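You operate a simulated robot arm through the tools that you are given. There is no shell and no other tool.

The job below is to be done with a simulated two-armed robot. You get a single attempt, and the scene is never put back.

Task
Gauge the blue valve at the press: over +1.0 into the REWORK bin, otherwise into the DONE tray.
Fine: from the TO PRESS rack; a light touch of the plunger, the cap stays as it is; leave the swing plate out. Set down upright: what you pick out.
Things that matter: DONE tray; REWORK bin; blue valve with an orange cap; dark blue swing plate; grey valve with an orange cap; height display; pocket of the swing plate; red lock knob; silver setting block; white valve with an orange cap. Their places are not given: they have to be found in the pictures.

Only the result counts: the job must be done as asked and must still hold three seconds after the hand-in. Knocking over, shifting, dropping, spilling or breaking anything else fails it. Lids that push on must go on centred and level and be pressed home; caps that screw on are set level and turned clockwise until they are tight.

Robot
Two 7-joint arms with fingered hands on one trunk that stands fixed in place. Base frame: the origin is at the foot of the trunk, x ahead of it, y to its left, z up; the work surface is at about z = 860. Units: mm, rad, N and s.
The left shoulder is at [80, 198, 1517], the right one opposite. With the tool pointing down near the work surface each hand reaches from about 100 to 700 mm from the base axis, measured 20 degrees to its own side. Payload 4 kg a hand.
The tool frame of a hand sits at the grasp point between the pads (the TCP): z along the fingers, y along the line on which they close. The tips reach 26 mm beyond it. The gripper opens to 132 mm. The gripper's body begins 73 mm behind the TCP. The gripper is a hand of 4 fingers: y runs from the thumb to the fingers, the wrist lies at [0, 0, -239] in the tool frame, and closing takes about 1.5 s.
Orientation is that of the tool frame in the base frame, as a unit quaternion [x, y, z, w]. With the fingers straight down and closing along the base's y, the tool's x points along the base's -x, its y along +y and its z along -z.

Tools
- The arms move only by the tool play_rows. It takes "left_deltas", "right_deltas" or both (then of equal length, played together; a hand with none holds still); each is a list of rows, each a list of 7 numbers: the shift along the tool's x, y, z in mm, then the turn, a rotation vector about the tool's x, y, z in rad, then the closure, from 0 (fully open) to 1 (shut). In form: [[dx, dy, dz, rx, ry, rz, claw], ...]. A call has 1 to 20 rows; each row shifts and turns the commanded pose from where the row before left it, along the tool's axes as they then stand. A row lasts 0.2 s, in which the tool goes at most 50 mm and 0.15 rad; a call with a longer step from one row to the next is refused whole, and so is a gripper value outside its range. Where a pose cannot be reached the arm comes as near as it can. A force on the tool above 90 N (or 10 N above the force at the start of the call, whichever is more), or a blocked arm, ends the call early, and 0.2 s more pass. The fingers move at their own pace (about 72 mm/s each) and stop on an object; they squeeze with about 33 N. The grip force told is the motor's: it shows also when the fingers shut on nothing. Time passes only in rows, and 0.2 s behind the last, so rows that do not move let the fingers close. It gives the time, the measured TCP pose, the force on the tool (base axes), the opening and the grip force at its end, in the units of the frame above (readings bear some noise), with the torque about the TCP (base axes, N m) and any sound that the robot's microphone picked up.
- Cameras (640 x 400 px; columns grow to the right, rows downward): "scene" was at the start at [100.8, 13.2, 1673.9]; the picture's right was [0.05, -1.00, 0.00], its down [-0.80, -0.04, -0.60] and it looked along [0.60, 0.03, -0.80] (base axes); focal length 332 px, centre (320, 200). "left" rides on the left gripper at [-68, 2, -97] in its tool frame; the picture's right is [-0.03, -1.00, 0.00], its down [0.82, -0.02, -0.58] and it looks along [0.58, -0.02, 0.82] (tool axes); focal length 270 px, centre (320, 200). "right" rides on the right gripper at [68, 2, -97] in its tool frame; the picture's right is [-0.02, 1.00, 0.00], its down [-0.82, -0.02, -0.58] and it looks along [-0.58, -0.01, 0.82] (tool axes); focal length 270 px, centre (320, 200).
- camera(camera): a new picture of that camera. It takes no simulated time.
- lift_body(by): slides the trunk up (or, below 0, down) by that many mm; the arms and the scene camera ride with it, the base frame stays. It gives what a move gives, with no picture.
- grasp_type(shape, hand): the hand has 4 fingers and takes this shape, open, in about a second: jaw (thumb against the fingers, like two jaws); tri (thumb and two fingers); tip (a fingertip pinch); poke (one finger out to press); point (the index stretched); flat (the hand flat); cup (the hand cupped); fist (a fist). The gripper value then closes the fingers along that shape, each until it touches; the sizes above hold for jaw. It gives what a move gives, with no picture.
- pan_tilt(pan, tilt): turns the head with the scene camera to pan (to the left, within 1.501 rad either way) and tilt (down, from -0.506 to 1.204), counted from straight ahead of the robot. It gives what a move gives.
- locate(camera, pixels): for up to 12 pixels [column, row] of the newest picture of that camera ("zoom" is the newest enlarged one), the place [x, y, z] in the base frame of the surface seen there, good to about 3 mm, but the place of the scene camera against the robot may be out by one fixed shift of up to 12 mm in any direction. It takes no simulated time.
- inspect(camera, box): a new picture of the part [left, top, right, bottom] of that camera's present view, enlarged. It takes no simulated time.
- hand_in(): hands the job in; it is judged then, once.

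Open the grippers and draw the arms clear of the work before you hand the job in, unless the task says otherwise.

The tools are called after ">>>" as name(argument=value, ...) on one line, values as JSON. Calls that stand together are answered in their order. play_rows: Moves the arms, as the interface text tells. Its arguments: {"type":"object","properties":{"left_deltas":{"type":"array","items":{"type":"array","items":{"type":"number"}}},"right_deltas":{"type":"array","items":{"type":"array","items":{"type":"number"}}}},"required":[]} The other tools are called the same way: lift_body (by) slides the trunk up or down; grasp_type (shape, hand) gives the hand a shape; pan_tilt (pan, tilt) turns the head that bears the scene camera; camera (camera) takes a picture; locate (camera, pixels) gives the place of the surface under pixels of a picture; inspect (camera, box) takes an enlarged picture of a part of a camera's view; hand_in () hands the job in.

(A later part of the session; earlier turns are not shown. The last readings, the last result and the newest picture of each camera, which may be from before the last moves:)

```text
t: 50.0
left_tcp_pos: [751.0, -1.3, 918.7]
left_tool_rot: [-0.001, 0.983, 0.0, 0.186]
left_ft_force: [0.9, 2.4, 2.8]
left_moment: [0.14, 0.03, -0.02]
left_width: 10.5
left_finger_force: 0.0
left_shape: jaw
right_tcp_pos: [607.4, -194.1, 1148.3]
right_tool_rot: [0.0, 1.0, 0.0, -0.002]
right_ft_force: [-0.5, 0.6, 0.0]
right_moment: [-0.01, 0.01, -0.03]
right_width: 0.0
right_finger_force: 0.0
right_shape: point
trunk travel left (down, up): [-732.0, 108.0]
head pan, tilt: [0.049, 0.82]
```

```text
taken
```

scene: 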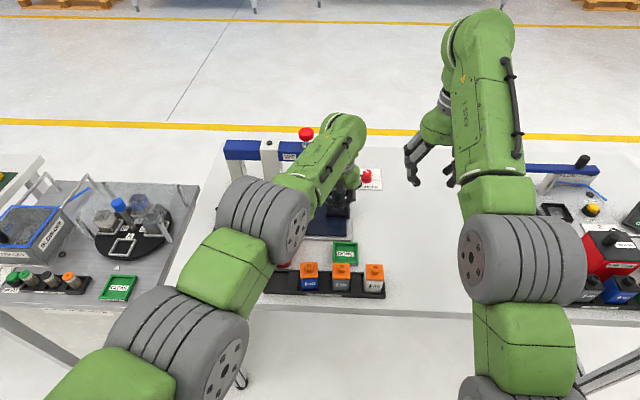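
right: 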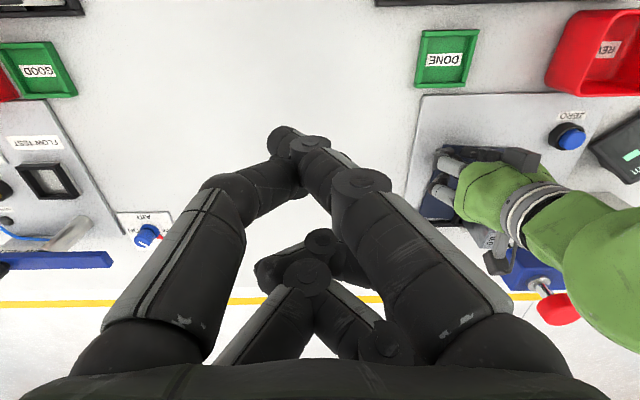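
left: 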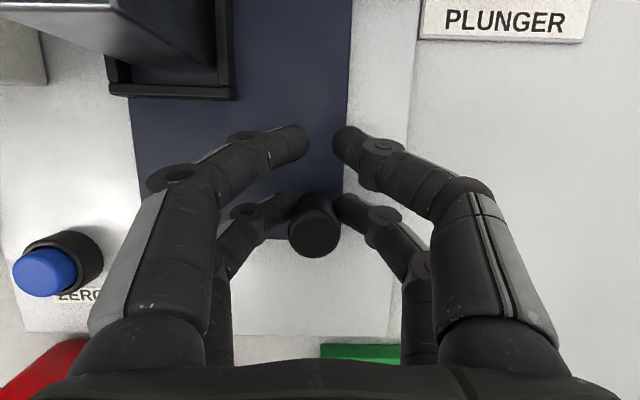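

At the first call the force reached -16 N, which was the stop; the second push then slid the fingers past the post. I check where the post, plate and block are now.

>>> locate(camera="left", pixels=[[313, 238], [300, 235], [328, 235], [313, 250], [313, 205], [170, 90], [225, 90], [130, 150], [345, 100], [60, 270], [110, 80], [150, 10]])

>>> camera(camera="right")

>>> inspect(camera="right", box=[400, 90, 640, 260])

```text
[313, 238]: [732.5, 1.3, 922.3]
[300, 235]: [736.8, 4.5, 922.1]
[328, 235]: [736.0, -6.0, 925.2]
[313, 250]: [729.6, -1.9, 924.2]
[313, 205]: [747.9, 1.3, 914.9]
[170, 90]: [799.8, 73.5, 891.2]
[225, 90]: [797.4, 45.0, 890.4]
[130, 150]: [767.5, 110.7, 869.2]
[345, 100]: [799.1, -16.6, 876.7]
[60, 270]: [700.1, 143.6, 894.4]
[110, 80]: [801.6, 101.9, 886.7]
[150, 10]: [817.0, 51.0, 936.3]
```

```text
taken
```

right: 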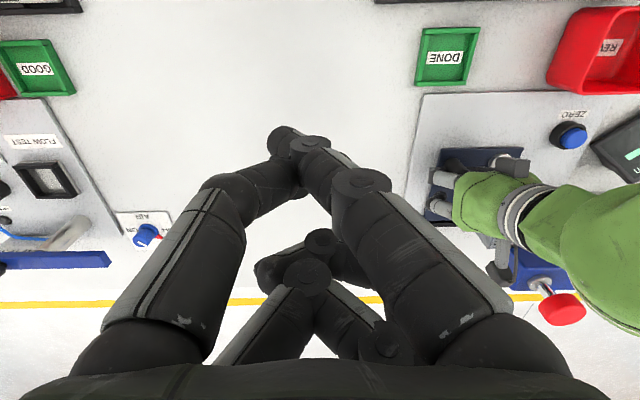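

```text
2.35 times, centred on (520, 175) of right
```

zoom: 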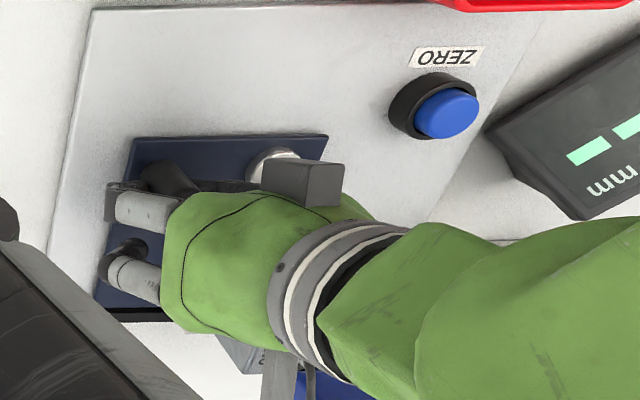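

The post is at (735,0), the pocket under the plunger and the block upright. I open slightly and rise straight up with the left hand.

>>> play_rows(left_deltas=[[0, 0, 0, 0, 0, 0, 0.85], [0, 0, 0, 0, 0, 0, 0.85], [-3.6, 0, -9.3, 0, 0, 0, 0.85], [-5.4, 0, -14, 0, 0, 0, 0.85], [-7.2, 0, -18.7, 0, 0, 0, 0.85], [-7.2, 0, -18.7, 0, 0, 0, 0.85], [-7.2, 0, -18.7, 0, 0, 0, 0.85], [-7.2, 0, -18.7, 0, 0, 0, 0.85], [0, 0, 0, 0, 0, 0, 0.85]])

>>> camera(camera="left")

>>> camera(camera="scene")

```text
t: 52.0
left_tcp_pos: [743.3, -2.6, 1021.4]
left_tool_rot: [0.001, 0.983, 0.001, 0.182]
left_ft_force: [0.3, 0.2, 1.0]
left_moment: [0.01, -0.02, 0.01]
left_width: 19.7
left_finger_force: 0.0
left_shape: jaw
right_tcp_pos: [603.5, -194.8, 1150.4]
right_tool_rot: [0.0, 1.0, -0.001, 0.0]
right_ft_force: [0.4, 0.4, -0.7]
right_moment: [0.01, 0.0, 0.02]
right_width: 0.0
right_finger_force: 0.0
right_shape: point
trunk travel left (down, up): [-732.0, 108.0]
head pan, tilt: [0.049, 0.82]
```

```text
taken
```

left: 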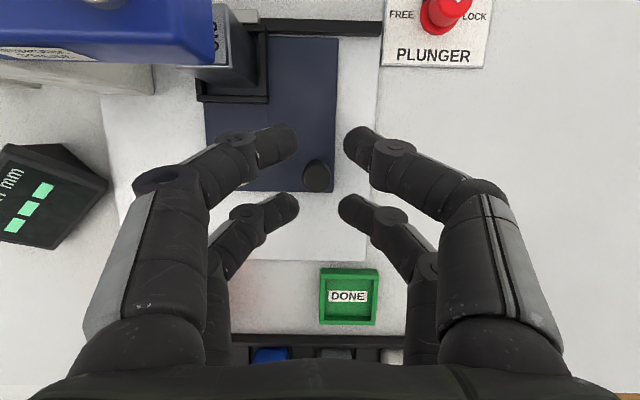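

```text
taken
```

scene: 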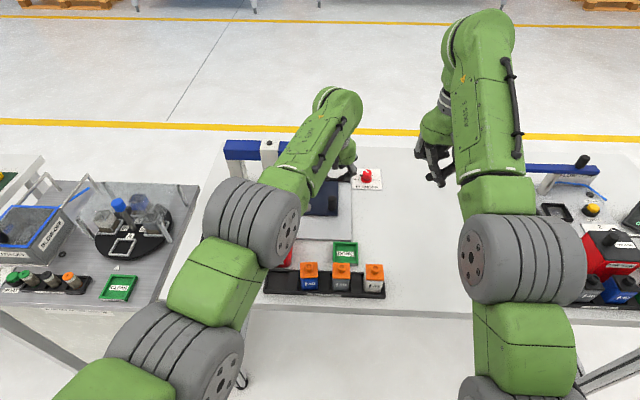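

The plate lies square against the black rail. I move the left hand over toward the ZERO button and set it to poke.

>>> play_rows(left_deltas=[[9.9, 29.7, -3.8, 0, 0, 0, 0.85], [9.9, 29.7, -3.8, 0, 0, 0, 0.85], [9.9, 29.7, -3.8, 0, 0, 0, 0.85], [9.9, 29.7, -3.8, 0, 0, 0, 0.85], [9.9, 29.7, -3.8, 0, 0, 0, 0.85], [0, 0, 0, 0, 0, 0, 0.85]])

>>> grasp_type(hand="left", shape="poke")

>>> camera(camera="left")

>>> camera(camera="scene")

```text
t: 53.4
left_tcp_pos: [691.0, 148.1, 1020.2]
left_tool_rot: [0.0, 0.983, 0.001, 0.182]
left_ft_force: [0.6, -0.6, 0.6]
left_moment: [0.0, 0.01, 0.0]
left_width: 19.7
left_finger_force: 0.0
left_shape: jaw
right_tcp_pos: [604.4, -195.3, 1149.8]
right_tool_rot: [-0.001, 1.0, 0.0, 0.0]
right_ft_force: [-0.2, 0.6, -0.6]
right_moment: [-0.01, 0.04, -0.05]
right_width: 0.0
right_finger_force: 0.1
right_shape: point
trunk travel left (down, up): [-732.0, 108.0]
head pan, tilt: [0.049, 0.82]
```

```text
t: 54.3
left_tcp_pos: [691.3, 148.5, 1020.6]
left_tool_rot: [0.0, 0.983, 0.002, 0.183]
left_ft_force: [0.1, -0.5, -0.1]
left_moment: [-0.01, 0.01, -0.01]
left_width: 0.0
left_finger_force: 0.1
left_shape: poke
right_tcp_pos: [603.8, -195.4, 1151.3]
right_tool_rot: [0.0, 1.0, 0.0, 0.0]
right_ft_force: [0.4, -0.1, 1.0]
right_moment: [-0.01, 0.0, 0.0]
right_width: 0.0
right_finger_force: 0.0
right_shape: point
trunk travel left (down, up): [-732.0, 108.0]
head pan, tilt: [0.049, 0.82]
```

```text
taken
```

left: 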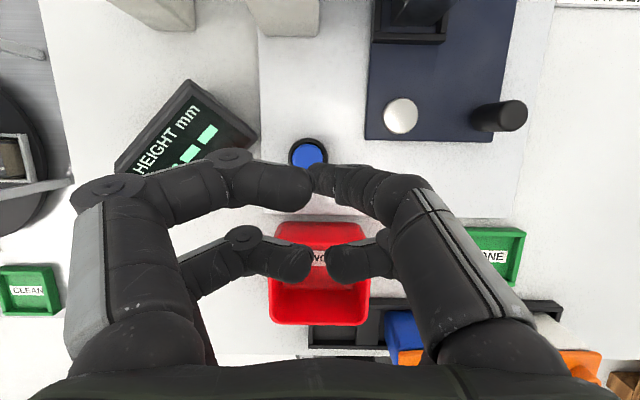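

```text
taken
```

scene: 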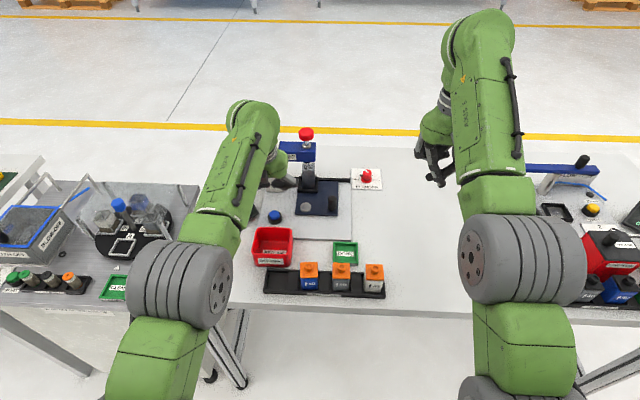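

The block stands under the plunger. I inspect the press and measure the poke tip (left image about (320,182)) and button (308,155).

>>> inspect(camera="scene", box=[240, 120, 400, 230])

>>> locate(camera="left", pixels=[[318, 172], [322, 185], [345, 180], [380, 190], [295, 185], [255, 185], [308, 155], [300, 155], [317, 156], [308, 147], [308, 163], [294, 153]])

>>> inspect(camera="left", box=[240, 120, 400, 220])

```text
3.64 times, centred on (320, 175) of scene
```

zoom: 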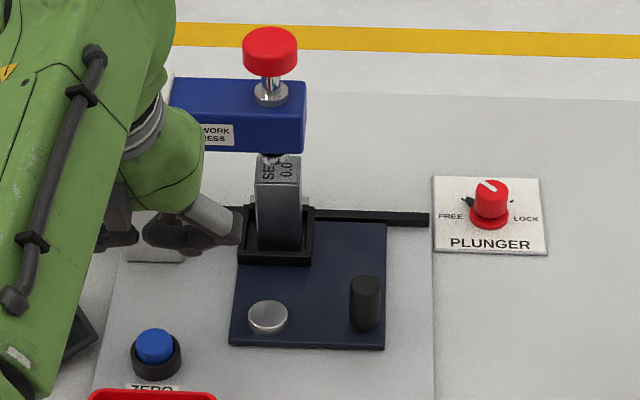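

```text
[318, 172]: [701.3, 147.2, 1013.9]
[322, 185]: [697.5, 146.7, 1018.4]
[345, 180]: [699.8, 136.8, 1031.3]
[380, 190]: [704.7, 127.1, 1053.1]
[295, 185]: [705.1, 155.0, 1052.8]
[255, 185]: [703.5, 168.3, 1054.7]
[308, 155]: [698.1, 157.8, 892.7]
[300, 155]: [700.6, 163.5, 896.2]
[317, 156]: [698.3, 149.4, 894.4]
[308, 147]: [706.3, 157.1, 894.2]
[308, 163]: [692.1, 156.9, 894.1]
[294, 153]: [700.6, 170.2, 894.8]
```

```text
4.00 times, centred on (320, 170) of left
```

zoom: 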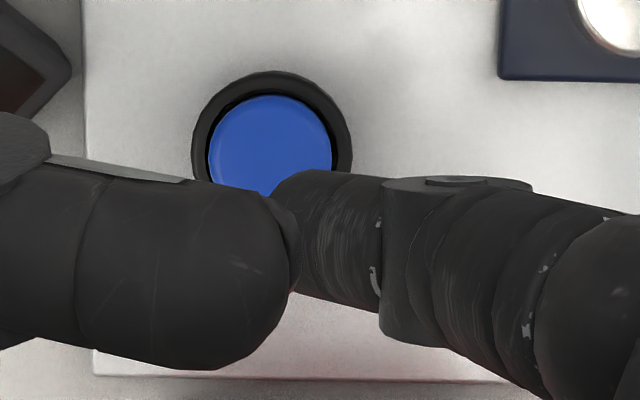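

Button centre ≈ (697,157,894) for the left hand. Before the right arm reaches for the plunger I raise the left hand 80 mm and lower the trunk 80 mm, then set the right hand to poke.

>>> play_rows(left_deltas=[[-14.4, 0, -37.3, 0, 0, 0, 0], [-14.4, 0, -37.3, 0, 0, 0, 0], [0, 0, 0, 0, 0, 0, 0]])

>>> lift_body(by=-80)

>>> grasp_type(hand="right", shape="poke")

>>> camera(camera="scene")

>>> camera(camera="right")

```text
t: 55.1
left_tcp_pos: [691.3, 146.0, 1101.0]
left_tool_rot: [0.001, 0.983, 0.002, 0.183]
left_ft_force: [0.1, -0.4, -0.1]
left_moment: [-0.01, -0.03, 0.03]
left_width: 0.0
left_finger_force: 0.1
left_shape: poke
right_tcp_pos: [604.0, -195.0, 1151.5]
right_tool_rot: [0.0, 1.0, 0.0, 0.0]
right_ft_force: [-0.1, 1.2, 0.3]
right_moment: [-0.02, 0.0, 0.03]
right_width: 0.2
right_finger_force: 0.0
right_shape: point
trunk travel left (down, up): [-732.0, 108.0]
head pan, tilt: [0.049, 0.82]
```

```text
t: 56.2
left_tcp_pos: [691.2, 146.9, 1020.6]
left_tool_rot: [0.0, 0.983, 0.002, 0.183]
left_ft_force: [-0.2, 0.1, 0.0]
left_moment: [0.03, -0.03, -0.01]
left_width: 0.2
left_finger_force: 0.1
left_shape: poke
right_tcp_pos: [603.7, -194.5, 1071.1]
right_tool_rot: [0.0, 1.0, 0.001, 0.0]
right_ft_force: [-0.1, 0.9, -0.3]
right_moment: [0.03, -0.03, 0.03]
right_width: 0.0
right_finger_force: 0.1
right_shape: point
trunk travel left (down, up): [-652.0, 188.0]
head pan, tilt: [0.049, 0.82]
```

```text
t: 57.1
left_tcp_pos: [691.3, 145.8, 1021.5]
left_tool_rot: [0.001, 0.983, 0.001, 0.182]
left_ft_force: [0.4, -0.3, -0.4]
left_moment: [-0.02, -0.01, -0.01]
left_width: 0.2
left_finger_force: 0.0
left_shape: poke
right_tcp_pos: [603.7, -194.6, 1070.7]
right_tool_rot: [0.0, 1.0, 0.0, 0.0]
right_ft_force: [0.3, -0.7, 0.7]
right_moment: [0.04, -0.01, 0.02]
right_width: 0.0
right_finger_force: 0.1
right_shape: poke
trunk travel left (down, up): [-652.0, 188.0]
head pan, tilt: [0.049, 0.82]
```

```text
taken
```

scene: 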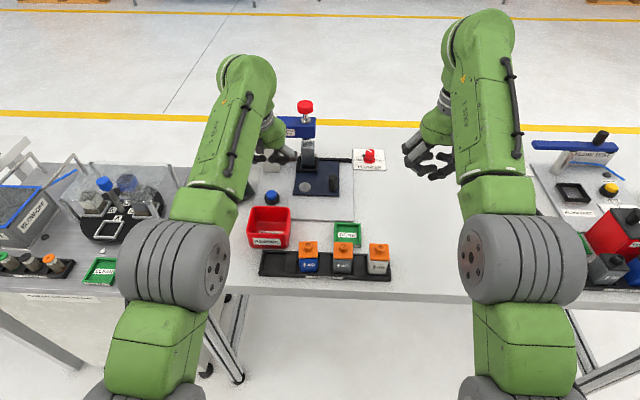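

```text
taken
```

right: 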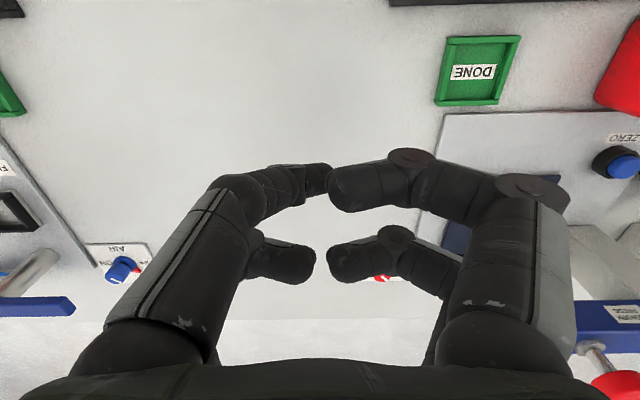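

The left arm hides the display from the scene camera but the left wrist camera sees it. I raise the right hand and tilt it forward and toward +y, so its wrist stays away from the left arm.

>>> play_rows(right_deltas=[[0, 0, -40, 0, 0, 0, 0], [0, 0, -40, 0, 0, 0, 0], [0, 0, 0, -0.089, -0.089, 0, 0], [0, 0, 0, -0.089, -0.089, 0, 0], [0, 0, 0, -0.089, -0.089, 0, 0], [0, 0, 0, -0.089, -0.089, 0, 0], [0, 0, 0, -0.089, -0.089, 0, 0], [0, 0, 0, 0, 0, 0, 0]])

```text
t: 58.9
left_tcp_pos: [691.4, 147.7, 1021.7]
left_tool_rot: [0.0, 0.983, 0.001, 0.182]
left_ft_force: [0.1, 0.9, 0.9]
left_moment: [0.04, -0.03, 0.0]
left_width: 0.0
left_finger_force: 0.0
left_shape: poke
right_tcp_pos: [635.1, -192.5, 1119.7]
right_tool_rot: [0.0, 0.951, 0.219, 0.218]
right_ft_force: [-0.3, 0.2, -0.5]
right_moment: [0.0, 0.01, 0.01]
right_width: 0.0
right_finger_force: 0.0
right_shape: poke
right hand out of reach, approached as far as the arm can: row 1, 2
trunk travel left (down, up): [-652.0, 188.0]
head pan, tilt: [0.049, 0.82]
```

Readings give the tool axes for the tilted right hand. I move it to about (800,50,1140), just short of and above the plunger knob.

>>> play_rows(right_deltas=[[-14.9, 23.5, 17, 0, 0, 0, 0], [-14.9, 23.5, 17, 0, 0, 0, 0], [-14.9, 23.5, 17, 0, 0, 0, 0], [-14.9, 23.5, 17, 0, 0, 0, 0], [-14.9, 23.5, 17, 0, 0, 0, 0], [-14.9, 23.5, 17, 0, 0, 0, 0], [-14.9, 23.5, 17, 0, 0, 0, 0], [-14.9, 23.5, 17, 0, 0, 0, 0], [-14.9, 23.5, 17, 0, 0, 0, 0], [0, 0, 0, 0, 0, 0, 0]])

>>> camera(camera="right")

>>> camera(camera="scene")

>>> camera(camera="left")

```text
t: 61.1
left_tcp_pos: [690.1, 145.8, 1020.5]
left_tool_rot: [0.0, 0.983, 0.002, 0.183]
left_ft_force: [0.3, 0.3, -0.2]
left_moment: [0.03, 0.0, -0.01]
left_width: 0.0
left_finger_force: 0.0
left_shape: poke
right_tcp_pos: [781.5, 42.5, 1141.1]
right_tool_rot: [0.0, 0.951, 0.219, 0.219]
right_ft_force: [-0.4, -0.5, -0.5]
right_moment: [0.0, 0.01, -0.02]
right_width: 0.4
right_finger_force: 0.0
right_shape: poke
right hand out of reach, approached as far as the arm can: row 9
trunk travel left (down, up): [-652.0, 188.0]
head pan, tilt: [0.049, 0.82]
```

```text
taken
```

right: 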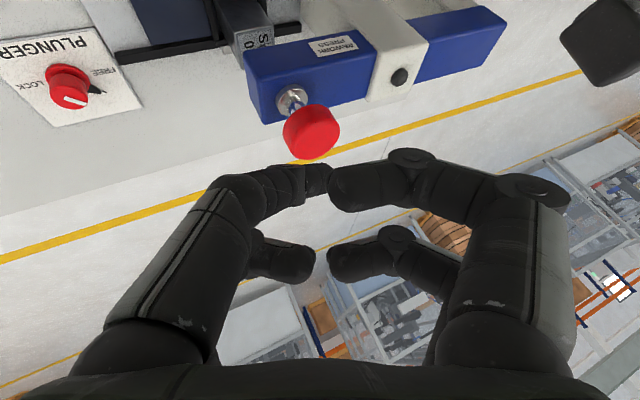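

```text
taken
```

scene: 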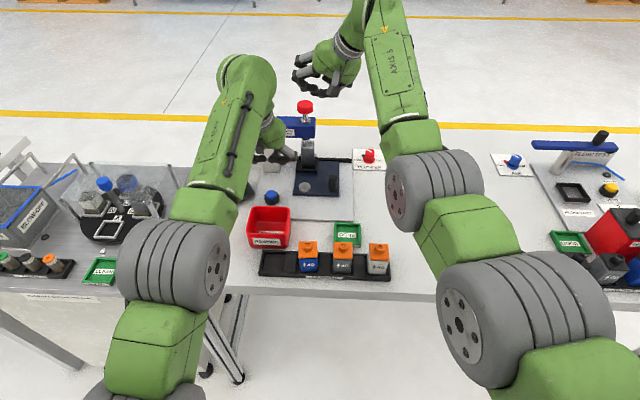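

```text
taken
```

left: 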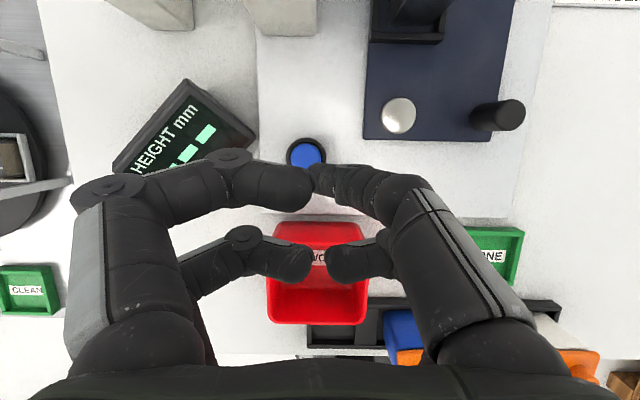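

The right arm stopped at (781,42,1141), about 40 mm short. I locate the knob (312,130) and the poke tip (320,178) in the right camera.

>>> locate(camera="right", pixels=[[312, 125], [312, 110], [300, 130], [335, 125], [310, 150], [291, 98], [325, 178], [305, 182], [285, 180], [318, 170], [265, 75], [400, 75]])

>>> inspect(camera="right", box=[220, 60, 420, 290])

```text
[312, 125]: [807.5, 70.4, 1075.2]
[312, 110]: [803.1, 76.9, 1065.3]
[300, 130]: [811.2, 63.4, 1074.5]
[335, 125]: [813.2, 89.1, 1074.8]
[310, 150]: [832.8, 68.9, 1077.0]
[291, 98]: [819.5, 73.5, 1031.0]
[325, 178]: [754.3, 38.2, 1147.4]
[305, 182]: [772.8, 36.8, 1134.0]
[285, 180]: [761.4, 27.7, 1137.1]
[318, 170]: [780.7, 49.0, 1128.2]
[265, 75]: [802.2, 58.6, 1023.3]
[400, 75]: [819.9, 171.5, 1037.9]
```

```text
1.74 times, centred on (320, 175) of right
```

zoom: 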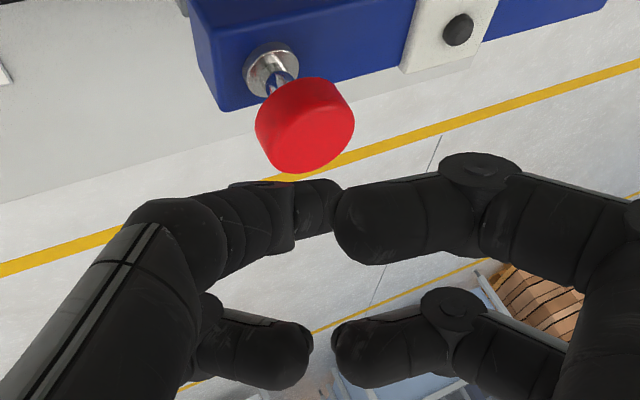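

Knob top centre is (822,76,1076), so the TCP must reach about (815,69). I add 0.2 rad more tilt in the same direction and try again, staying above the knob.

>>> play_rows(right_deltas=[[0, 0, 0, -0.07, -0.07, 0, 0], [0, 0, 0, -0.07, -0.07, 0, 0], [0, 0, 0, 0, 0, 0, 0]])

```text
t: 61.9
left_tcp_pos: [691.3, 146.7, 1020.4]
left_tool_rot: [0.0, 0.983, 0.002, 0.182]
left_ft_force: [-0.2, -0.2, 0.4]
left_moment: [0.05, 0.03, 0.04]
left_width: 0.2
left_finger_force: 0.1
left_shape: poke
right_tcp_pos: [776.5, 42.5, 1141.5]
right_tool_rot: [0.0, 0.943, 0.235, 0.236]
right_ft_force: [-0.4, -0.1, -0.4]
right_moment: [0.0, 0.03, 0.01]
right_width: 0.0
right_finger_force: 0.1
right_shape: poke
right hand out of reach, approached as far as the arm can: row 1, 2
trunk travel left (down, up): [-652.0, 188.0]
head pan, tilt: [0.049, 0.82]
```

Even the tilt is blocked there, so a joint limit is involved. I raise the trunk 80 mm so the arm reaches downward instead.

>>> lift_body(by=80)

>>> play_rows(right_deltas=[[0, 0, 0, -0.03, -0.03, 0, 0], [-12, 8, 12, 0, 0, 0, 0], [-12, 8, 12, 0, 0, 0, 0], [0, 0, 0, 0, 0, 0, 0]])

```text
t: 63.1
left_tcp_pos: [689.5, 147.1, 1101.6]
left_tool_rot: [0.0, 0.983, 0.002, 0.182]
left_ft_force: [-0.9, 0.7, 0.6]
left_moment: [0.02, -0.01, -0.04]
left_width: 0.0
left_finger_force: 0.1
left_shape: poke
right_tcp_pos: [776.9, 44.1, 1221.7]
right_tool_rot: [0.0, 0.943, 0.234, 0.236]
right_ft_force: [0.7, 0.4, -0.1]
right_moment: [-0.02, 0.01, 0.0]
right_width: 0.1
right_finger_force: 0.1
right_shape: poke
trunk travel left (down, up): [-732.0, 108.0]
head pan, tilt: [0.049, 0.82]
```

```text
t: 64.1
left_tcp_pos: [691.1, 146.5, 1100.3]
left_tool_rot: [0.001, 0.983, 0.002, 0.182]
left_ft_force: [0.1, -0.2, -1.0]
left_moment: [0.01, -0.01, 0.03]
left_width: 0.2
left_finger_force: 0.0
left_shape: poke
right_tcp_pos: [768.8, 49.2, 1226.2]
right_tool_rot: [0.001, 0.936, 0.248, 0.248]
right_ft_force: [0.2, 0.3, 0.1]
right_moment: [-0.02, 0.01, 0.0]
right_width: 0.0
right_finger_force: 0.1
right_shape: poke
right hand out of reach, approached as far as the arm can: row 1, 2, 3
trunk travel left (down, up): [-732.0, 108.0]
head pan, tilt: [0.049, 0.82]
```

It tilted but did not extend at this height; I go straight down about 90 mm, where the arm should have more room, staying clear of the knob.

>>> play_rows(right_deltas=[[13.9, -13.9, 22.6, 0, 0, 0, 0], [13.9, -13.9, 22.6, 0, 0, 0, 0], [13.9, -13.9, 22.6, 0, 0, 0, 0], [0, 0, 0, 0, 0, 0, 0]])

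>>> camera(camera="scene")

```text
t: 65.1
left_tcp_pos: [689.7, 146.2, 1101.7]
left_tool_rot: [0.0, 0.983, 0.002, 0.182]
left_ft_force: [0.9, -0.1, 0.0]
left_moment: [0.01, 0.01, 0.01]
left_width: 0.0
left_finger_force: 0.0
left_shape: poke
right_tcp_pos: [743.4, 47.7, 1156.2]
right_tool_rot: [-0.001, 0.936, 0.248, 0.25]
right_ft_force: [0.2, 0.6, -0.4]
right_moment: [0.0, 0.02, -0.02]
right_width: 0.0
right_finger_force: 0.1
right_shape: poke
right hand out of reach, approached as far as the arm can: row 1, 2, 3
trunk travel left (down, up): [-732.0, 108.0]
head pan, tilt: [0.049, 0.82]
```

```text
taken
```

scene: 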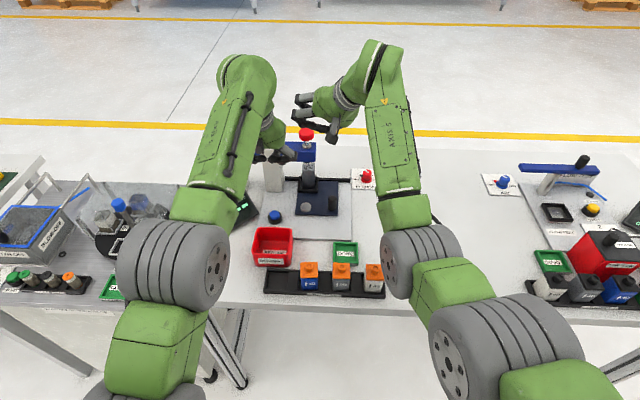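

A wrist limit is in play with the sideways tilt. I back the right hand off, undo that tilt and use a pure forward pitch of 0.7 rad instead.

>>> play_rows(right_deltas=[[7.1, -22.1, -24.6, 0, 0, 0, 0], [7.1, -22.1, -24.6, 0, 0, 0, 0], [7.1, -22.1, -24.6, 0, 0, 0, 0], [7.1, -22.1, -24.6, 0, 0, 0, 0], [0, 0, 0, 0.085, 0.085, 0, 0], [0, 0, 0, 0.085, 0.085, 0, 0], [0, 0, 0, 0.085, 0.085, 0, 0], [0, 0, 0, 0.085, 0.085, 0, 0], [0, 0, 0, 0.085, 0.085, 0, 0], [0, 0, 0, 0.085, 0.085, 0, 0], [0, 0, 0, 0, -0.14, 0, 0], [0, 0, 0, 0, -0.14, 0, 0], [0, 0, 0, 0, -0.14, 0, 0], [0, 0, 0, 0, -0.14, 0, 0], [0, 0, 0, 0, -0.14, 0, 0], [0, 0, 0, 0, 0, 0, 0]])

>>> camera(camera="scene")

```text
t: 68.5
left_tcp_pos: [691.1, 147.0, 1101.7]
left_tool_rot: [0.001, 0.983, 0.002, 0.181]
left_ft_force: [0.3, -0.1, 0.3]
left_moment: [0.0, -0.02, 0.01]
left_width: 0.0
left_finger_force: 0.1
left_shape: poke
right_tcp_pos: [683.3, -73.5, 1176.8]
right_tool_rot: [0.0, 0.939, -0.001, 0.344]
right_ft_force: [-0.1, 0.2, 0.1]
right_moment: [0.0, 0.0, 0.0]
right_width: 0.1
right_finger_force: 0.1
right_shape: poke
trunk travel left (down, up): [-732.0, 108.0]
head pan, tilt: [0.049, 0.82]
```

```text
taken
```

scene: 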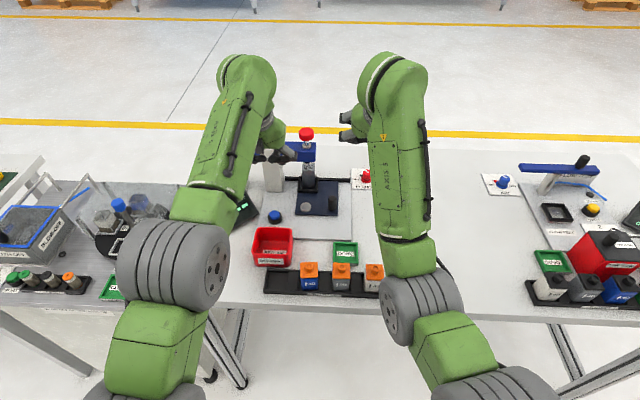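

That works without limits. Before extending the right arm I lower the left hand toward the ZERO button to keep the wrists apart; I first check how near the display's corner is.

>>> camera(camera="left")

>>> inspect(camera="left", box=[100, 60, 340, 210])

```text
taken
```

left: 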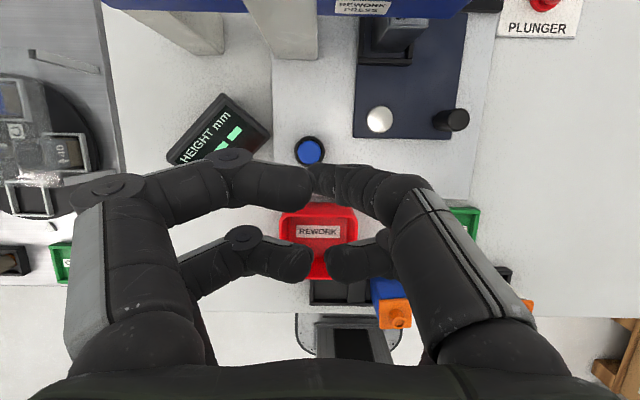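

```text
2.67 times, centred on (220, 135) of left
```

zoom: 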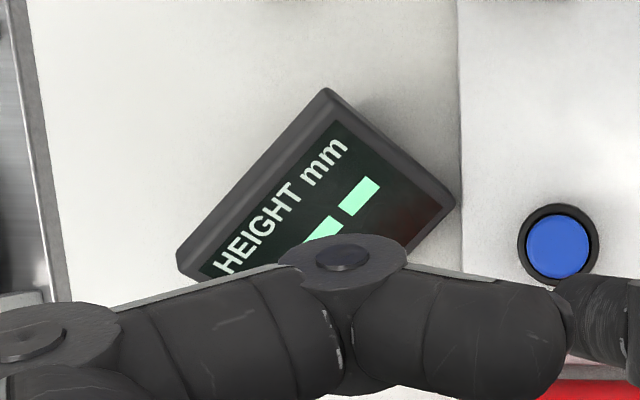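

>>> locate(camera="zoom", pixels=[[450, 200], [440, 230], [410, 255], [328, 92], [185, 255], [558, 245], [360, 195], [400, 330], [280, 330]])

```text
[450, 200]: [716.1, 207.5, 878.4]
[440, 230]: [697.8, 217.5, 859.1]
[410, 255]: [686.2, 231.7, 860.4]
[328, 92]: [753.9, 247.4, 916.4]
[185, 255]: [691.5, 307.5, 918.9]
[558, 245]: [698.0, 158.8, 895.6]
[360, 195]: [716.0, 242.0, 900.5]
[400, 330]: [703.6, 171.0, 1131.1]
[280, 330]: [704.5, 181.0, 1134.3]
```

The display's near corner is low (z≈878), so the left knuckles clear it. I lower the left hand to hover above the button at TCP (692,157,935).

>>> play_rows(left_deltas=[[11.8, 2.1, 31, 0, 0, 0, 0], [11.8, 2.1, 31, 0, 0, 0, 0], [11.8, 2.1, 31, 0, 0, 0, 0], [11.8, 2.1, 31, 0, 0, 0, 0], [11.8, 2.1, 31, 0, 0, 0, 0], [0, 0, 0, 0, 0, 0, 0]])

>>> camera(camera="left")

>>> inspect(camera="scene", box=[180, 80, 440, 260])

```text
t: 69.9
left_tcp_pos: [691.5, 155.3, 936.9]
left_tool_rot: [0.001, 0.983, 0.002, 0.182]
left_ft_force: [0.2, 0.5, -0.4]
left_moment: [-0.01, -0.01, 0.01]
left_width: 0.0
left_finger_force: 0.0
left_shape: poke
right_tcp_pos: [683.2, -72.2, 1176.7]
right_tool_rot: [-0.001, 0.939, 0.0, 0.343]
right_ft_force: [0.6, 0.8, -0.8]
right_moment: [0.01, 0.01, 0.02]
right_width: 0.1
right_finger_force: 0.1
right_shape: poke
trunk travel left (down, up): [-732.0, 108.0]
head pan, tilt: [0.049, 0.82]
```

```text
taken
```

left: 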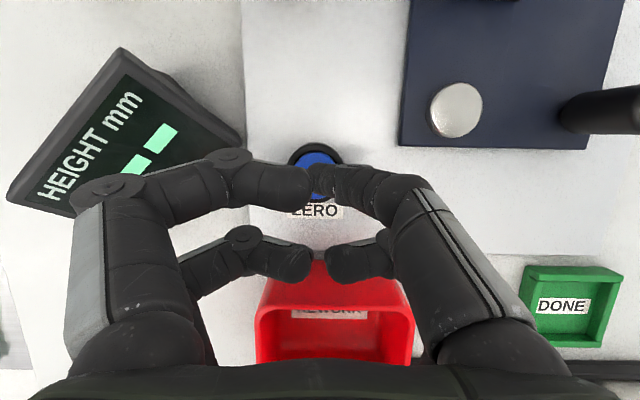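

```text
2.22 times, centred on (310, 170) of scene
```

zoom: 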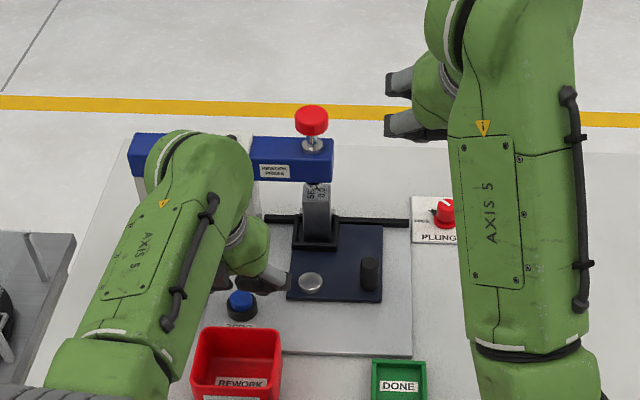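

The left hand hovers over the button. Now I bring the right hand forward to about (800,60,1140).

>>> play_rows(right_deltas=[[-10.9, 22.2, 17.3, 0, 0, 0, 0], [-10.9, 22.2, 17.3, 0, 0, 0, 0], [-10.9, 22.2, 17.3, 0, 0, 0, 0], [-10.9, 22.2, 17.3, 0, 0, 0, 0], [-10.9, 22.2, 17.3, 0, 0, 0, 0], [-10.9, 22.2, 17.3, 0, 0, 0, 0], [0, 0, 0, 0, 0, 0, 0]])

>>> camera(camera="right")

>>> camera(camera="scene")

```text
t: 71.5
left_tcp_pos: [692.0, 155.4, 936.0]
left_tool_rot: [0.0, 0.983, 0.002, 0.182]
left_ft_force: [0.3, -0.4, 0.4]
left_moment: [0.06, 0.01, 0.02]
left_width: 0.2
left_finger_force: 0.1
left_shape: poke
right_tcp_pos: [800.4, 60.8, 1139.3]
right_tool_rot: [0.0, 0.94, 0.0, 0.342]
right_ft_force: [-0.5, 0.0, 0.0]
right_moment: [-0.03, -0.01, 0.03]
right_width: 0.0
right_finger_force: 0.0
right_shape: poke
trunk travel left (down, up): [-732.0, 108.0]
head pan, tilt: [0.049, 0.82]
```

```text
taken
```

right: 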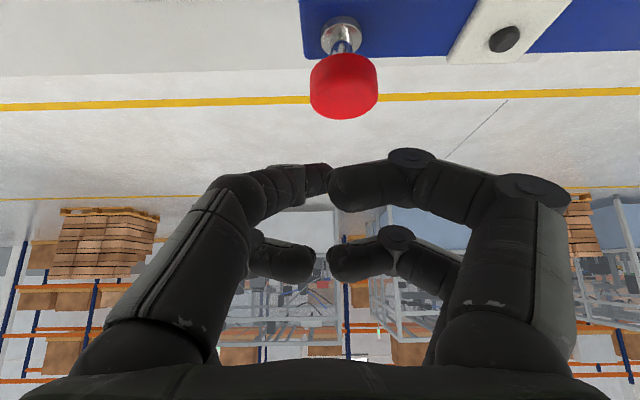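

```text
taken
```

scene: 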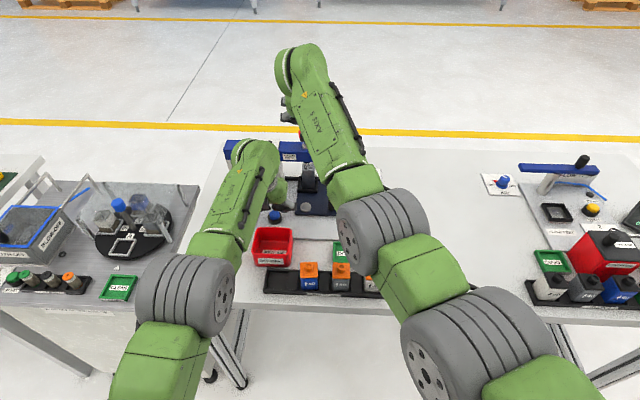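

The right hand reached the spot. I measure knob (343,90) and tip (320,178) from here.

>>> locate(camera="right", pixels=[[343, 100], [343, 115], [325, 105], [363, 103], [343, 70], [340, 35], [322, 178], [312, 185], [325, 170], [300, 180], [345, 185], [290, 195]])

>>> inspect(camera="right", box=[260, 40, 420, 220])

```text
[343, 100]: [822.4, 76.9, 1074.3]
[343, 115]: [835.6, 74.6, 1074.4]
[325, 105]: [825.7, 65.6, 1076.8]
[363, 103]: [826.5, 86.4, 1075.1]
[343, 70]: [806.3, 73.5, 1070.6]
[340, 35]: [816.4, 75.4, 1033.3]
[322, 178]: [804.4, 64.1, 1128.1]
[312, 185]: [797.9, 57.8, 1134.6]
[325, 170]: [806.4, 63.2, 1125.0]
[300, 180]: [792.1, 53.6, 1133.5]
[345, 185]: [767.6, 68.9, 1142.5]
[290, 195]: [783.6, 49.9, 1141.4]
```

```text
2.22 times, centred on (340, 130) of right
```

zoom: 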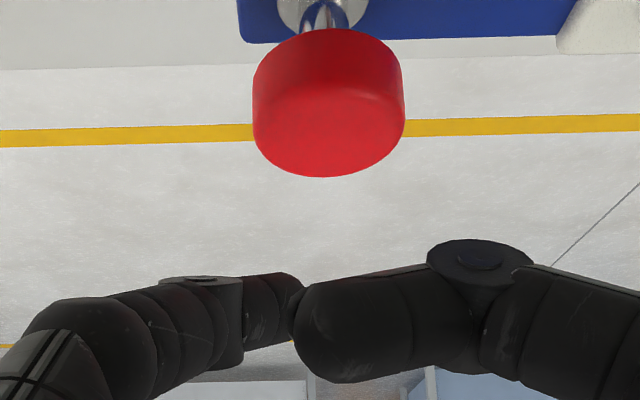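

Knob centre is (823,76,1075), tip about 16 mm short and 13 mm to the side. I move over it and come down 30 mm, leaving a small gap.

>>> play_rows(right_deltas=[[-6.1, 6.7, 5.2, 0, 0, 0, 0], [-6.1, 6.7, 5.2, 0, 0, 0, 0], [0, 0, 0, 0, 0, 0, 0], [6.46, 0, 7.63, 0, 0, 0, 0], [6.46, 0, 7.63, 0, 0, 0, 0], [5, 0, 5.9, 0, 0, 0, 0], [0, 0, 0, 0, 0, 0, 0]])

>>> camera(camera="right")

>>> camera(camera="left")

>>> camera(camera="scene")

```text
t: 73.1
left_tcp_pos: [691.5, 155.7, 936.9]
left_tool_rot: [0.001, 0.983, 0.001, 0.182]
left_ft_force: [-0.1, -0.7, -0.2]
left_moment: [-0.01, 0.0, -0.01]
left_width: 0.0
left_finger_force: 0.0
left_shape: poke
right_tcp_pos: [816.8, 73.9, 1110.1]
right_tool_rot: [0.0, 0.939, -0.001, 0.344]
right_ft_force: [0.2, 0.1, -0.3]
right_moment: [0.0, -0.03, 0.01]
right_width: 0.0
right_finger_force: 0.1
right_shape: poke
trunk travel left (down, up): [-732.0, 108.0]
head pan, tilt: [0.049, 0.82]
```

```text
taken
```

right: 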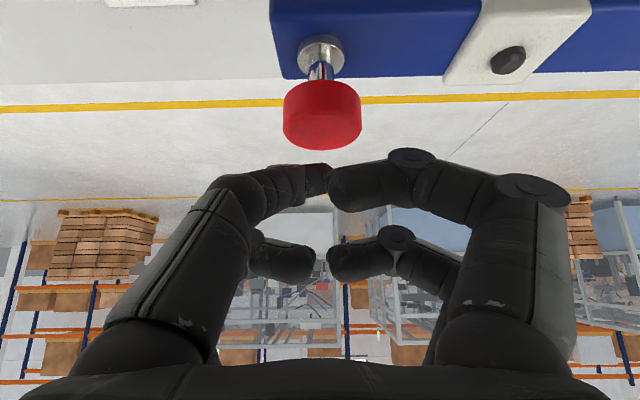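

```text
taken
```

left: 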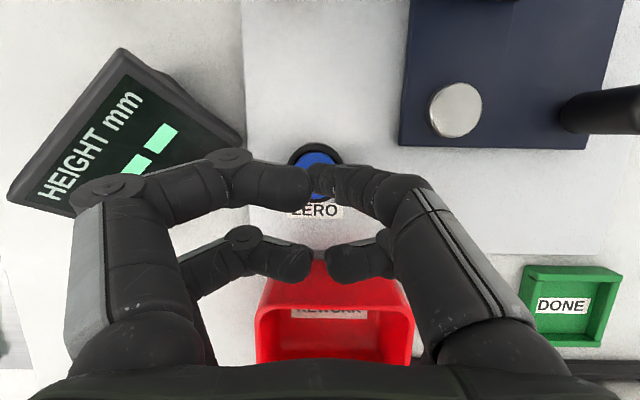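

```text
taken
```

scene: 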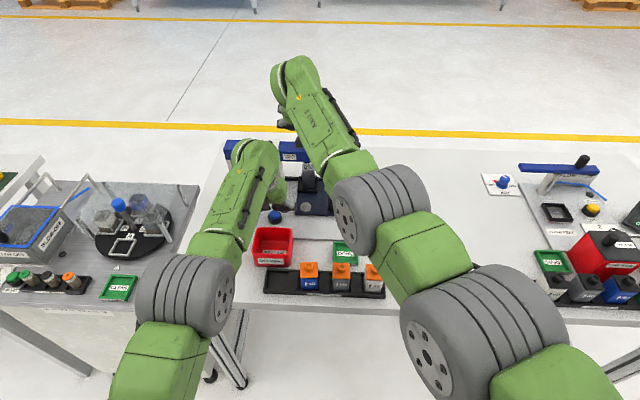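

There's a small gap left to the knob. I lower 2 mm per row and watch the force.

>>> play_rows(right_deltas=[[1.3, 0, 1.53, 0, 0, 0, 0], [1.3, 0, 1.53, 0, 0, 0, 0], [1.3, 0, 1.53, 0, 0, 0, 0], [1.3, 0, 1.53, 0, 0, 0, 0], [0, 0, 0, 0, 0, 0, 0]])

>>> inspect(camera="left", box=[0, 30, 260, 230])

>>> camera(camera="right")

```text
t: 74.3
left_tcp_pos: [691.7, 153.8, 937.4]
left_tool_rot: [0.001, 0.983, 0.002, 0.182]
left_ft_force: [-0.2, -0.5, 0.1]
left_moment: [-0.02, 0.03, 0.0]
left_width: 0.1
left_finger_force: 0.1
left_shape: poke
right_tcp_pos: [816.6, 74.4, 1103.1]
right_tool_rot: [0.0, 0.939, -0.001, 0.343]
right_ft_force: [0.3, 0.1, -0.1]
right_moment: [0.0, 0.0, 0.02]
right_width: 0.1
right_finger_force: 0.1
right_shape: poke
trunk travel left (down, up): [-732.0, 108.0]
head pan, tilt: [0.049, 0.82]
```

```text
2.00 times, centred on (130, 130) of left
```

zoom: 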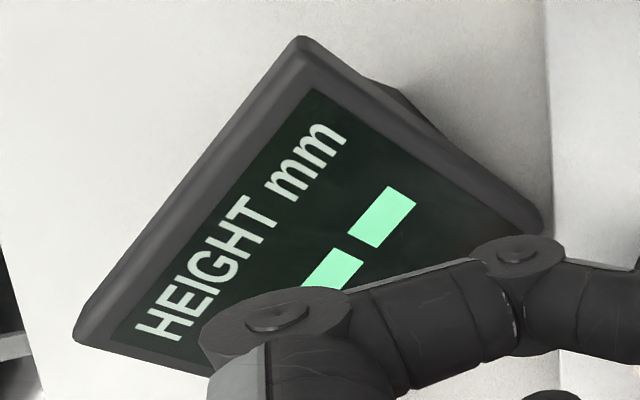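

```text
taken
```

right: 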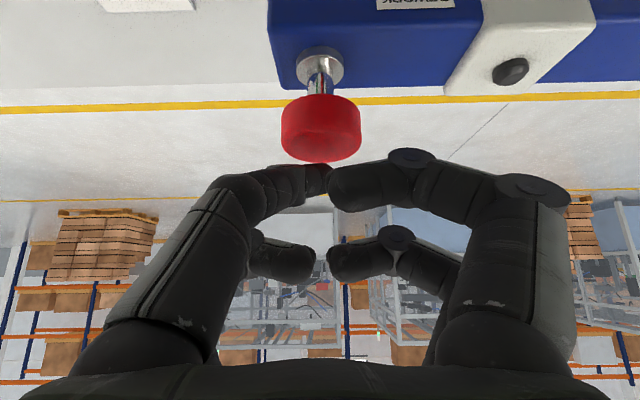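

No contact at z=1103; I continue down 2 mm per row.

>>> play_rows(right_deltas=[[1.3, 0, 1.53, 0, 0, 0, 0], [1.3, 0, 1.53, 0, 0, 0, 0], [1.3, 0, 1.53, 0, 0, 0, 0], [0, 0, 0, 0, 0, 0, 0]])

>>> camera(camera="right")

```text
t: 75.3
left_tcp_pos: [692.7, 155.5, 936.9]
left_tool_rot: [0.0, 0.983, 0.002, 0.182]
left_ft_force: [0.8, -0.3, -0.3]
left_moment: [0.04, 0.02, 0.02]
left_width: 0.0
left_finger_force: 0.0
left_shape: poke
right_tcp_pos: [815.4, 73.4, 1097.2]
right_tool_rot: [0.0, 0.939, -0.001, 0.343]
right_ft_force: [0.2, -0.4, 0.1]
right_moment: [0.02, -0.02, 0.03]
right_width: 0.0
right_finger_force: 0.0
right_shape: poke
trunk travel left (down, up): [-732.0, 108.0]
head pan, tilt: [0.049, 0.82]
```

```text
taken
```

right: 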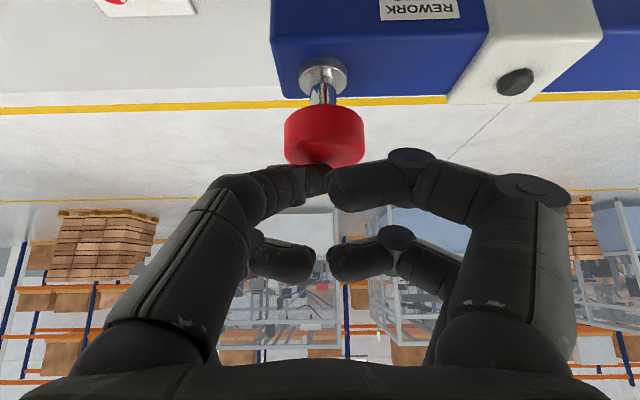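

Still no force at z=1097. I keep lowering gently.

>>> play_rows(right_deltas=[[1.0, 0, 1.15, 0, 0, 0, 0], [1.0, 0, 1.15, 0, 0, 0, 0], [1.0, 0, 1.15, 0, 0, 0, 0], [0, 0, 0, 0, 0, 0, 0]])

>>> camera(camera="right")

>>> inspect(camera="left", box=[0, 30, 260, 230])

```text
t: 76.3
left_tcp_pos: [692.0, 156.2, 936.1]
left_tool_rot: [0.001, 0.983, 0.002, 0.182]
left_ft_force: [0.1, -0.2, -0.4]
left_moment: [0.0, 0.01, -0.03]
left_width: 0.0
left_finger_force: 0.0
left_shape: poke
right_tcp_pos: [815.4, 72.9, 1092.7]
right_tool_rot: [0.0, 0.939, -0.001, 0.343]
right_ft_force: [0.8, -0.6, 0.8]
right_moment: [-0.02, -0.06, 0.05]
right_width: 0.0
right_finger_force: 0.1
right_shape: poke
trunk travel left (down, up): [-732.0, 108.0]
head pan, tilt: [0.049, 0.82]
```

```text
taken
```

right: 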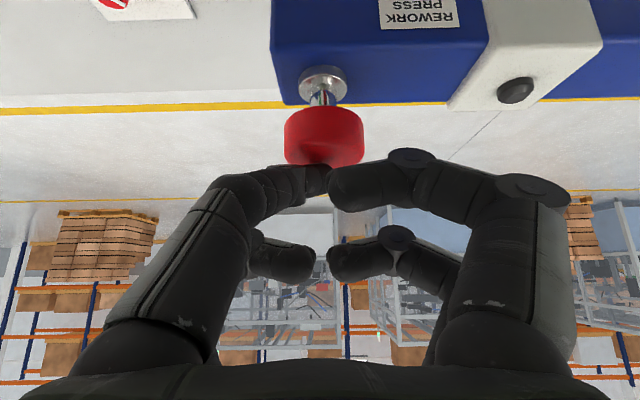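

```text
2.00 times, centred on (130, 130) of left
```

zoom: 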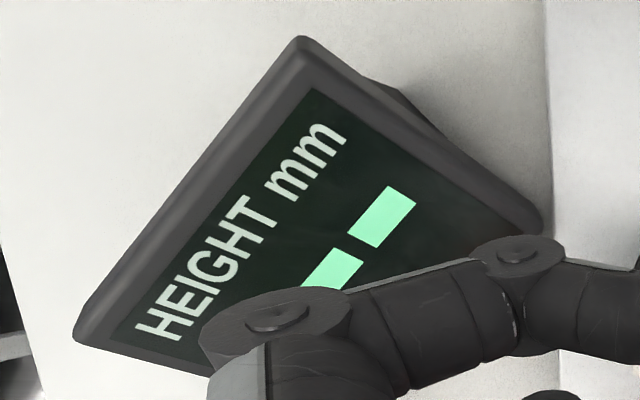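

The knob now moves along with the finger (its image stays fixed while the beam shifts) at about 1 N, so the plunger glides very lightly. I lower it 10 mm more in 2 mm steps.

>>> play_rows(right_deltas=[[1.3, 0, 1.53, 0, 0, 0, 0], [1.3, 0, 1.53, 0, 0, 0, 0], [1.3, 0, 1.53, 0, 0, 0, 0], [1.3, 0, 1.53, 0, 0, 0, 0], [1.3, 0, 1.53, 0, 0, 0, 0], [0, 0, 0, 0, 0, 0, 0]])

>>> inspect(camera="left", box=[0, 30, 260, 230])

>>> inspect(camera="scene", box=[250, 130, 370, 220])

```text
t: 77.7
left_tcp_pos: [692.0, 155.5, 937.8]
left_tool_rot: [0.001, 0.983, 0.001, 0.182]
left_ft_force: [-0.3, -0.1, -0.7]
left_moment: [0.0, -0.01, 0.0]
left_width: 0.0
left_finger_force: 0.2
left_shape: poke
right_tcp_pos: [817.0, 73.2, 1082.9]
right_tool_rot: [-0.001, 0.939, 0.0, 0.343]
right_ft_force: [0.0, -0.3, 1.8]
right_moment: [-0.01, -0.06, 0.0]
right_width: 0.1
right_finger_force: 0.1
right_shape: poke
trunk travel left (down, up): [-732.0, 108.0]
head pan, tilt: [0.049, 0.82]
```

```text
2.00 times, centred on (130, 130) of left
```

zoom: 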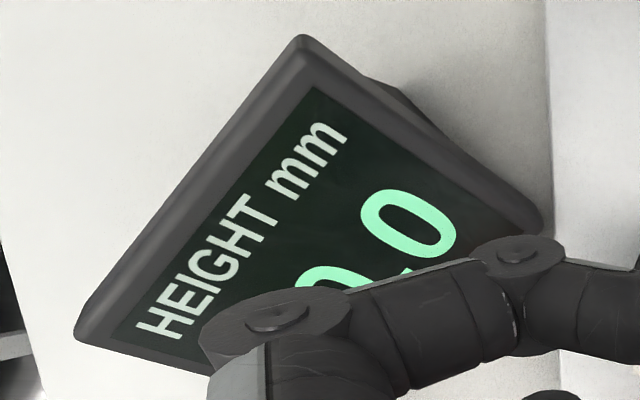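

```text
4.44 times, centred on (310, 175) of scene
```

zoom: 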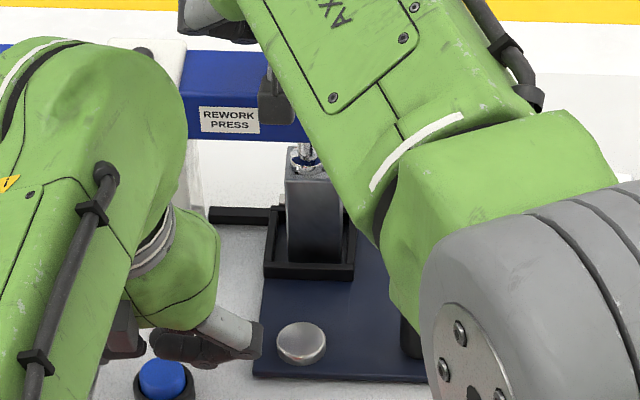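

The display became live, showing "?.0" with the first digit hidden by a finger. I lower 1 mm more to see whether it is resting on the block.

>>> play_rows(right_deltas=[[0.65, 0, 0.76, 0, 0, 0, 0], [0, 0, 0, 0, 0, 0, 0]])

>>> inspect(camera="left", box=[40, 80, 240, 220])

>>> camera(camera="right")

```text
t: 78.3
left_tcp_pos: [691.8, 156.1, 937.2]
left_tool_rot: [0.001, 0.983, 0.001, 0.183]
left_ft_force: [-0.2, -0.2, 0.2]
left_moment: [0.02, -0.01, -0.03]
left_width: 0.0
left_finger_force: 0.1
left_shape: poke
right_tcp_pos: [815.8, 74.3, 1082.8]
right_tool_rot: [-0.001, 0.939, -0.001, 0.344]
right_ft_force: [2.3, 0.4, 4.0]
right_moment: [-0.02, -0.08, -0.02]
right_width: 0.0
right_finger_force: 0.0
right_shape: poke
trunk travel left (down, up): [-732.0, 108.0]
head pan, tilt: [0.049, 0.82]
```

```text
2.86 times, centred on (140, 150) of left
```

zoom: 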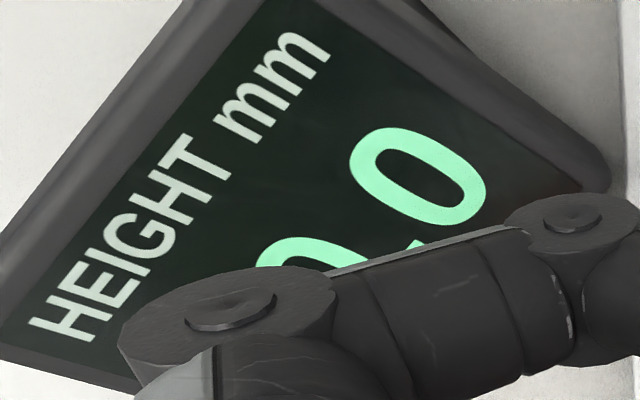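

```text
taken
```

right: 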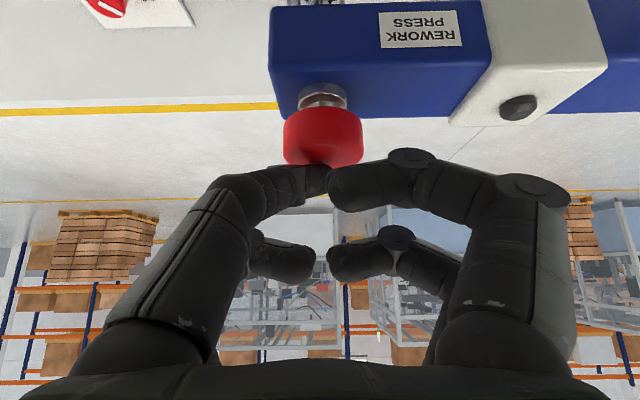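

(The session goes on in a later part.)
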